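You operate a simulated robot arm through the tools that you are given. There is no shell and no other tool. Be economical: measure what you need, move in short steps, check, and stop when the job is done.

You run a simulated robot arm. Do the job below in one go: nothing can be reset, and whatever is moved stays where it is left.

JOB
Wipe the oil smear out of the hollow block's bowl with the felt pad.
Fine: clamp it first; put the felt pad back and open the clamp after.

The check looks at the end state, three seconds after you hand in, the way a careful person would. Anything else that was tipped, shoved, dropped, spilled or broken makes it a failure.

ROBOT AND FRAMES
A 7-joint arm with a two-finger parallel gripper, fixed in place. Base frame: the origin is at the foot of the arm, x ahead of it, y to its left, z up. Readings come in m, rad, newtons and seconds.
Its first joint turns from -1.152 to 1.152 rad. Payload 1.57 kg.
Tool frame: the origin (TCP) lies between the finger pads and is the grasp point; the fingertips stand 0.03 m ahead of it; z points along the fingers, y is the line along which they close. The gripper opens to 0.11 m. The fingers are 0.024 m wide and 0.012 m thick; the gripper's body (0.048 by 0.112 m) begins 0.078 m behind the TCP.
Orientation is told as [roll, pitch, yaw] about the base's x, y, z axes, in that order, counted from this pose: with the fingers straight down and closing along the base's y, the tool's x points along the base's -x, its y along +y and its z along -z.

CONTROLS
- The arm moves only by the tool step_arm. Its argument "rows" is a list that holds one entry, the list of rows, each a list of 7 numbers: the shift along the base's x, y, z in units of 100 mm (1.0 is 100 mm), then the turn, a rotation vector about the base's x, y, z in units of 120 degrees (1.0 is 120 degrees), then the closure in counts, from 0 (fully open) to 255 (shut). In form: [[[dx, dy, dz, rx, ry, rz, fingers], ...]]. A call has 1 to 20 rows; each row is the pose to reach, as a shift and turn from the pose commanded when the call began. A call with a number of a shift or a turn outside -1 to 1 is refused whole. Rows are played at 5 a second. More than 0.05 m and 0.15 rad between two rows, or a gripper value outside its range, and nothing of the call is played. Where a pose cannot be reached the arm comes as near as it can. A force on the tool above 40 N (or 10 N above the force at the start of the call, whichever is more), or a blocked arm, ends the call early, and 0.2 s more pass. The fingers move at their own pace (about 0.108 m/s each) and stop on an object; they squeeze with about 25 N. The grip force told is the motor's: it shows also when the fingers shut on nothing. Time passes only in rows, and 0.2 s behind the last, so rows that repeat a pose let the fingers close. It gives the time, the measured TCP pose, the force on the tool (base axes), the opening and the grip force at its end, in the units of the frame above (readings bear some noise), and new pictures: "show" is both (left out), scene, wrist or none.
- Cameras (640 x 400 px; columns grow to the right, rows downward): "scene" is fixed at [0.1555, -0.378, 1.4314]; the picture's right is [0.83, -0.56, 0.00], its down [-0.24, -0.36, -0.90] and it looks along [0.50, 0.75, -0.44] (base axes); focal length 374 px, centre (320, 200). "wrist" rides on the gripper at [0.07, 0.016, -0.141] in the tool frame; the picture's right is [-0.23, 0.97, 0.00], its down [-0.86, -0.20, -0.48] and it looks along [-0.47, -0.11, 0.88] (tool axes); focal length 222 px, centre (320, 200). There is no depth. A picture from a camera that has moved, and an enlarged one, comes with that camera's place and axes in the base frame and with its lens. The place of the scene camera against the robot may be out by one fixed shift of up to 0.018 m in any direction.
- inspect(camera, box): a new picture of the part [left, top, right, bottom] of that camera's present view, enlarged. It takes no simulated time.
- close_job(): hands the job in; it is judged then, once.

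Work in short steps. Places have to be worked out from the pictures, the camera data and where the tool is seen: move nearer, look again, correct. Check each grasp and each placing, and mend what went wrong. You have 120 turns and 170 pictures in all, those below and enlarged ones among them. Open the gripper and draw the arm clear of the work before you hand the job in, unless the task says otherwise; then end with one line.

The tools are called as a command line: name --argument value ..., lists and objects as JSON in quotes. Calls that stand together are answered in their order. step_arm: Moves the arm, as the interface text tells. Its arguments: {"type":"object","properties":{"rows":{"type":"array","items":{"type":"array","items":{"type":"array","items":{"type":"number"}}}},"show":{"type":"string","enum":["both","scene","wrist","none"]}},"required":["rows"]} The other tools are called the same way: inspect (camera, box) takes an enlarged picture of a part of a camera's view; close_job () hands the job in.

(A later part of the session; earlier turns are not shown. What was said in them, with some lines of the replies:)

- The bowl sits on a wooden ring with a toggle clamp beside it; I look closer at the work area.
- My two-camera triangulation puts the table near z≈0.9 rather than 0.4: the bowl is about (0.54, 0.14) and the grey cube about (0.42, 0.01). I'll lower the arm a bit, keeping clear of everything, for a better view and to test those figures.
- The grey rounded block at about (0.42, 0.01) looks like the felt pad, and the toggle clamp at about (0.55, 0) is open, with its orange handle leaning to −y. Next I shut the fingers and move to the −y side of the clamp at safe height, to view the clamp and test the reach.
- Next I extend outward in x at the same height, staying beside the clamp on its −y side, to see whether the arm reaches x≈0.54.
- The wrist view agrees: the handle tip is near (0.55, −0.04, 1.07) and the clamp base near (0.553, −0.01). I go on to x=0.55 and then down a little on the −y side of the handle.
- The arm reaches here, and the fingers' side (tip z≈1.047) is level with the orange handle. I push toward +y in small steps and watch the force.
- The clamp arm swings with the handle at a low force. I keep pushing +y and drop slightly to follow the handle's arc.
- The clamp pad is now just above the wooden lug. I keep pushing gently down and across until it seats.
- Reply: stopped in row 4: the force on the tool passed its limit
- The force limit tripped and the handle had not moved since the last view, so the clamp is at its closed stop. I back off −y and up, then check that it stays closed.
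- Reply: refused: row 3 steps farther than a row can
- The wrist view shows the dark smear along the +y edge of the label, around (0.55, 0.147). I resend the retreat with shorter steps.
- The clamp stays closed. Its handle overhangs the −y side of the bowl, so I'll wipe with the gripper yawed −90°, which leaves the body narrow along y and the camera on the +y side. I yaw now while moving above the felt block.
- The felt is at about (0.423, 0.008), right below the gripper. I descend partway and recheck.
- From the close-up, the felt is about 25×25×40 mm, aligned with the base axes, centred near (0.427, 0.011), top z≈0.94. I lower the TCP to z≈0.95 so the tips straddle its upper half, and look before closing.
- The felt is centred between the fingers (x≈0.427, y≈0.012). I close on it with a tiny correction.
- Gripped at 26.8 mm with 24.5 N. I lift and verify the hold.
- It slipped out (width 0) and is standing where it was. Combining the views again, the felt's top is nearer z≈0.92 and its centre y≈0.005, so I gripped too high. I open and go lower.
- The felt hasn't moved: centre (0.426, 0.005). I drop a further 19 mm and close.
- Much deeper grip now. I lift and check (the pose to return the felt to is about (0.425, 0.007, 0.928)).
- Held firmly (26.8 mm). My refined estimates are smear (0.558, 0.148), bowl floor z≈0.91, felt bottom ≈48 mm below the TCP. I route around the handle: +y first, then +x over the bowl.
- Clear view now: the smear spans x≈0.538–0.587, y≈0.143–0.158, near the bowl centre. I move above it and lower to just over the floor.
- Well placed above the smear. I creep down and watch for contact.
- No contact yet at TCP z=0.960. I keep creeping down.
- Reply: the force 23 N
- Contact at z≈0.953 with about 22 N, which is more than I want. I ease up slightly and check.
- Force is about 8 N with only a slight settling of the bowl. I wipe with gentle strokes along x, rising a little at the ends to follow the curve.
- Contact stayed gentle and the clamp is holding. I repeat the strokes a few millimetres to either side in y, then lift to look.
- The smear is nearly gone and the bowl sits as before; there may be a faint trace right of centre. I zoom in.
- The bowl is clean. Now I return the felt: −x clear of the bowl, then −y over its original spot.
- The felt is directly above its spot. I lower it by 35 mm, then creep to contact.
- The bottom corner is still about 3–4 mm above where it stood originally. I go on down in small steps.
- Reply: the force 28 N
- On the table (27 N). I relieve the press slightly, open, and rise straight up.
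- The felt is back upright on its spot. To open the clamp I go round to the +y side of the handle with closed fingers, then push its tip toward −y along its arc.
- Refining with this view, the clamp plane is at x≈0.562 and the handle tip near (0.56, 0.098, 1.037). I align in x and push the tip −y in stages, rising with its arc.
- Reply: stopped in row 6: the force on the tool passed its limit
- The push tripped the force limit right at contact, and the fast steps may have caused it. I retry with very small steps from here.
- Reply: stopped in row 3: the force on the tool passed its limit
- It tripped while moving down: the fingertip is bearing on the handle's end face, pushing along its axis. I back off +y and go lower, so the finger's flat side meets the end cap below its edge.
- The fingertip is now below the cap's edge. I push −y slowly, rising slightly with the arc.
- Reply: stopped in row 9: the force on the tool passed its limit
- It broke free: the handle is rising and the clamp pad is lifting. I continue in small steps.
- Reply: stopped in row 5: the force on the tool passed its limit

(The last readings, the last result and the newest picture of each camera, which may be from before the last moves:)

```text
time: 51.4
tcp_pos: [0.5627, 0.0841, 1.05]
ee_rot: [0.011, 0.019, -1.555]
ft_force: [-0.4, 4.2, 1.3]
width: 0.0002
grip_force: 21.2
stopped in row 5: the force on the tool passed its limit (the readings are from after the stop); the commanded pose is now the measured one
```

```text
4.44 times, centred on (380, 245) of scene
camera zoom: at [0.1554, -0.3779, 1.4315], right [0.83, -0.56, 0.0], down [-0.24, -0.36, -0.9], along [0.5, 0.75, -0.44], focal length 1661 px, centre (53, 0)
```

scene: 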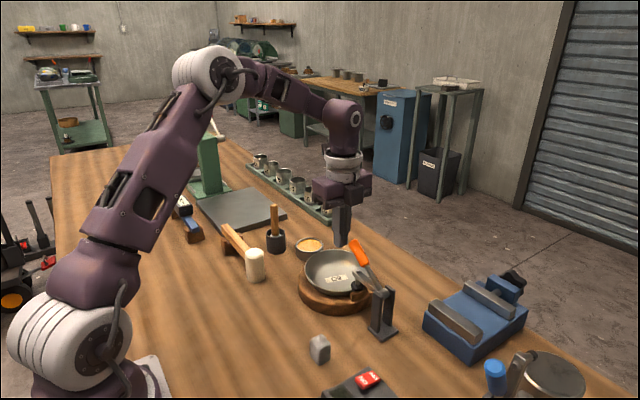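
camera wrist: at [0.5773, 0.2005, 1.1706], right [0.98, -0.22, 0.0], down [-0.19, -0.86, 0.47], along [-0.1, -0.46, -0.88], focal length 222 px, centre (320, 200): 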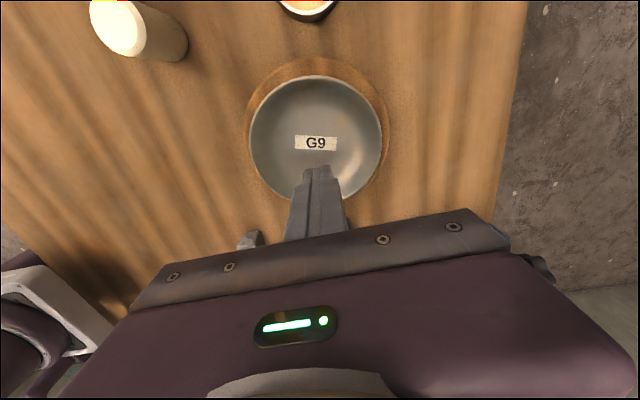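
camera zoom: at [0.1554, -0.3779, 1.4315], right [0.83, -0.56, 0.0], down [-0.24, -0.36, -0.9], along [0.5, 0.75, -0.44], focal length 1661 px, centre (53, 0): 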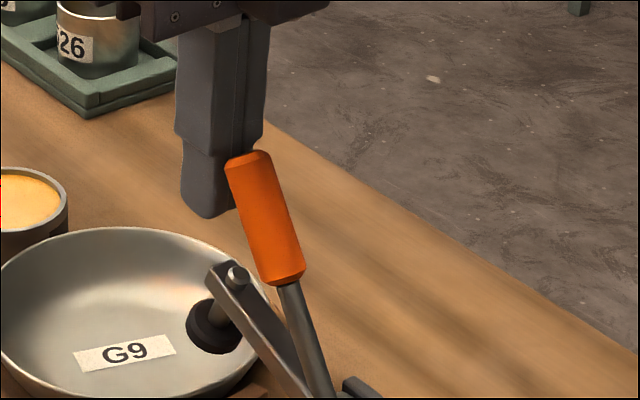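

More progress: the arm is lifting steadily. I continue, a bit slower.

step_arm --rows '[[[0, -0.03, 0.02, 0, 0, 0, 255], [0, -0.06, 0.03, 0, 0, 0, 255], [0, -0.09, 0.05, 0, 0, 0, 255], [0, -0.12, 0.06, 0, 0, 0, 255], [0, -0.15, 0.08, 0, 0, 0, 255], [0, -0.18, 0.09, 0, 0, 0, 255], [0, -0.21, 0.1, 0, 0, 0, 255], [0, -0.24, 0.12, 0, 0, 0, 255], [0, -0.27, 0.14, 0, 0, 0, 255], [0, -0.3, 0.15, 0, 0, 0, 255]]]' --show "wrist"

inspect --camera "scene" --box '[310, 200, 450, 290]'

```text
time: 53.6
tcp_pos: [0.5644, 0.0535, 1.0658]
ee_rot: [0.01, 0.019, -1.556]
ft_force: [-1.2, 4.2, 11.3]
width: 0.0001
grip_force: 21.1
camera wrist: at [0.5766, 0.1212, 1.21], right [0.98, -0.21, 0.01], down [-0.19, -0.87, 0.46], along [-0.09, -0.45, -0.89], focal length 222 px, centre (320, 200)
```

wrist: 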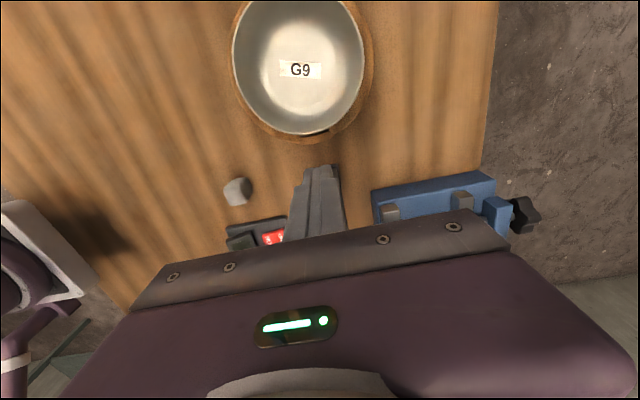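

```text
4.44 times, centred on (380, 245) of scene
camera zoom: at [0.1553, -0.3779, 1.4315], right [0.83, -0.56, 0.0], down [-0.24, -0.36, -0.9], along [0.5, 0.75, -0.44], focal length 1661 px, centre (53, 0)
```

zoom: 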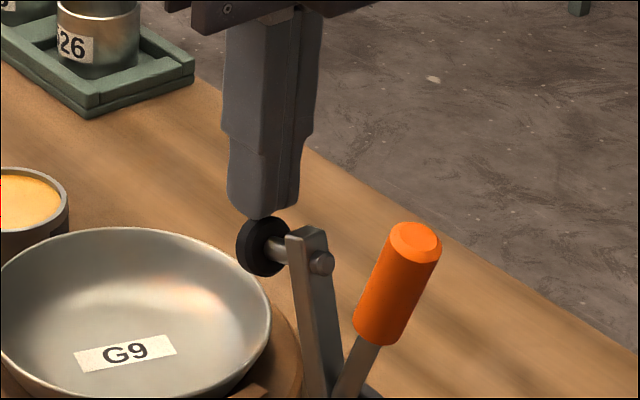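

The clamp snapped over to open, and my fingertip now rests just above the pad. I lift straight up and look.

step_arm --rows '[[[0, 0.1, 0.2, 0, 0, 0, 255], [0, 0.2, 0.6, 0, 0, 0, 255], [0, 0.2, 0.9, 0, 0, 0, 255], [0, 0.2, 0.9, 0, 0, 0, 255]]]'

inspect --camera "scene" --box '[290, 240, 430, 328]'

```text
time: 54.6
tcp_pos: [0.5624, 0.0724, 1.1558]
ee_rot: [0.008, 0.02, -1.558]
ft_force: [0.2, -0.2, -0.5]
width: 0.0
grip_force: 21.2
camera wrist: at [0.577, 0.1395, 1.2999], right [0.98, -0.21, 0.0], down [-0.19, -0.87, 0.46], along [-0.09, -0.45, -0.89], focal length 222 px, centre (320, 200)
```

scene: 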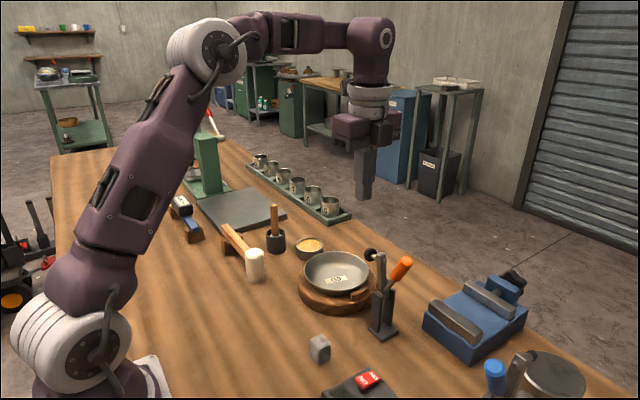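
wrist: 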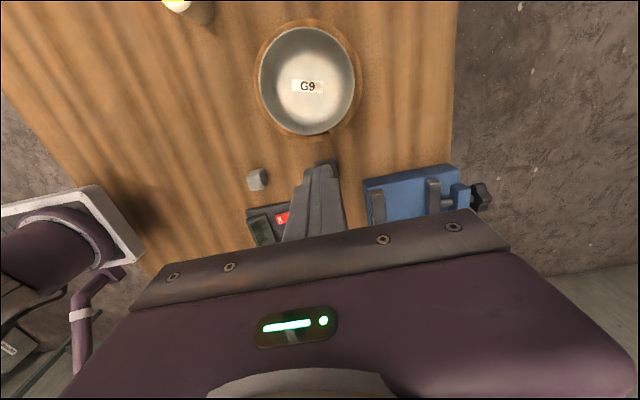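

```text
4.55 times, centred on (360, 284) of scene
camera zoom: at [0.1555, -0.378, 1.4314], right [0.83, -0.56, 0.0], down [-0.24, -0.36, -0.9], along [0.5, 0.75, -0.44], focal length 1699 px, centre (138, -182)
```

zoom: 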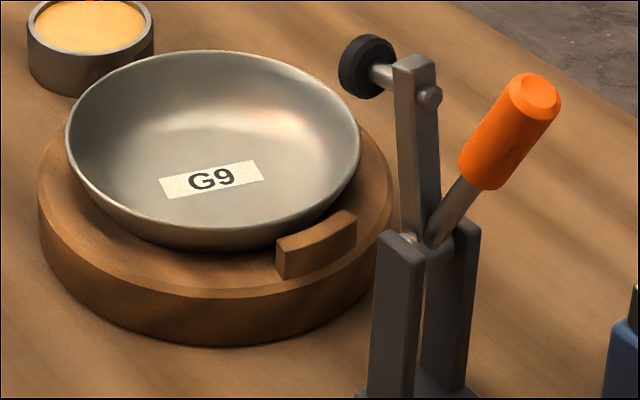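

The clamp is fully open, exactly as at the start, and the bowl is in place. I withdraw up and back, open the gripper, and do a final check.

step_arm --rows '[[[-0.3, 0.2, 0.3, 0, 0, 0, 0], [-0.6, 0.4, 0.5, 0, 0, 0, 0], [-1.0, 0.6, 0.7, 0, 0, 0, 0], [-1.0, 0.6, 0.7, 0, 0, 0, 0]]]'

inspect --camera "scene" --box '[290, 240, 400, 309]'

inspect --camera "scene" --box '[280, 320, 410, 400]'

inspect --camera "wrist" --box '[320, 20, 520, 145]'

```text
time: 55.6
tcp_pos: [0.4614, 0.1321, 1.2241]
ee_rot: [0.009, 0.019, -1.556]
ft_force: [-0.7, -0.3, -0.4]
width: 0.11
grip_force: 0.0
camera wrist: at [0.4763, 0.1997, 1.3674], right [0.98, -0.21, 0.0], down [-0.19, -0.87, 0.46], along [-0.09, -0.45, -0.89], focal length 222 px, centre (320, 200)
```

scene: 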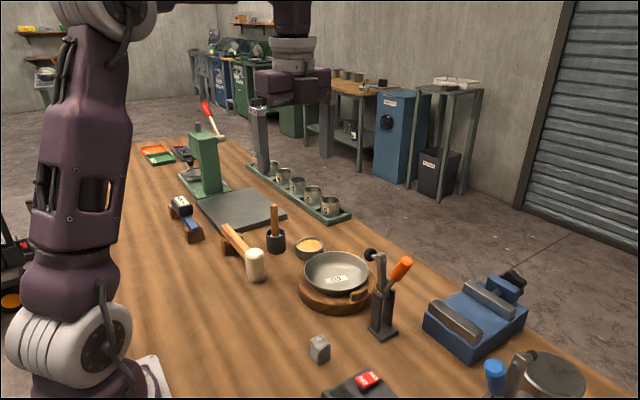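
wrist: 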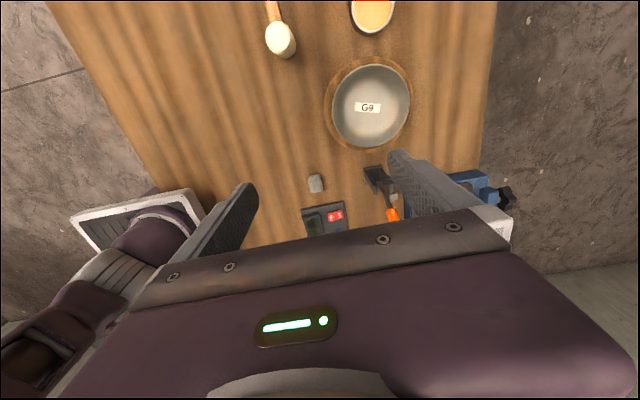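

```text
5.80 times, centred on (345, 274) of scene
camera zoom: at [0.1555, -0.378, 1.4314], right [0.83, -0.56, 0.0], down [-0.24, -0.36, -0.9], along [0.5, 0.75, -0.44], focal length 2167 px, centre (175, -232)
```

zoom: 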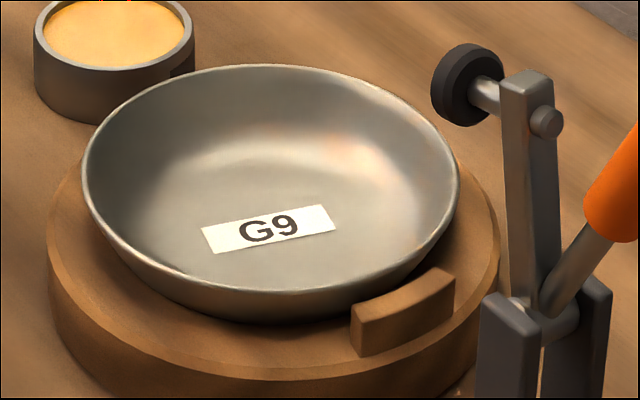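

```text
4.92 times, centred on (345, 360) of scene
camera zoom: at [0.1555, -0.378, 1.4314], right [0.83, -0.56, 0.0], down [-0.24, -0.36, -0.9], along [0.5, 0.75, -0.44], focal length 1840 px, centre (197, -588)
```

zoom: 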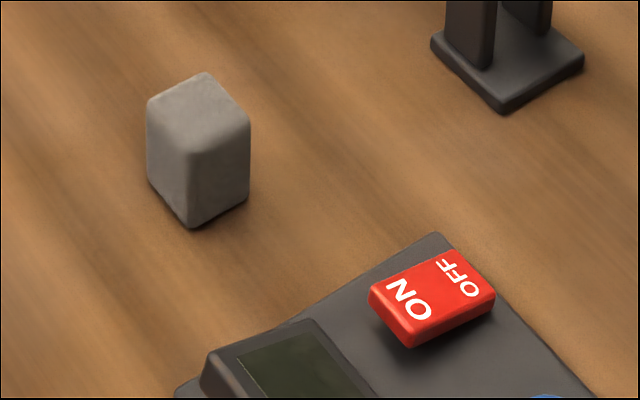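

```text
3.20 times, centred on (420, 82) of wrist
camera zoom: at [0.4763, 0.1997, 1.3674], right [0.98, -0.21, 0.0], down [-0.19, -0.87, 0.46], along [-0.09, -0.45, -0.89], focal length 711 px, centre (0, 576)
```

zoom: 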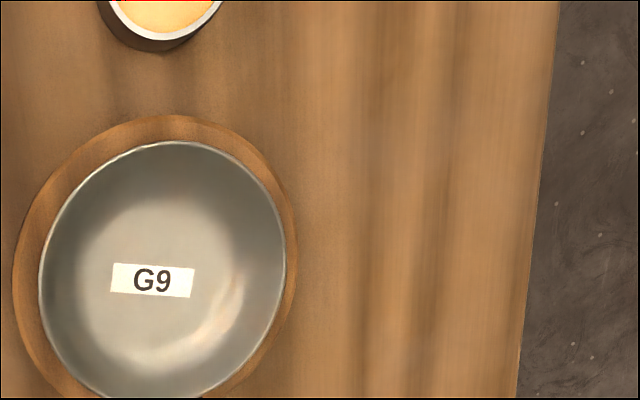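

The bowl is clean, the felt stands on its spot, the clamp is open, the gripper is open and clear, and nothing else has moved. I hand in.

close_job

```text
The job is handed in.
```

The bowl was clamped and its oil smear wiped out with the felt pad; the pad is back upright within a few mm of its spot, the clamp is open, the arm is clear, and the bowl shifted only about 1–2 mm.
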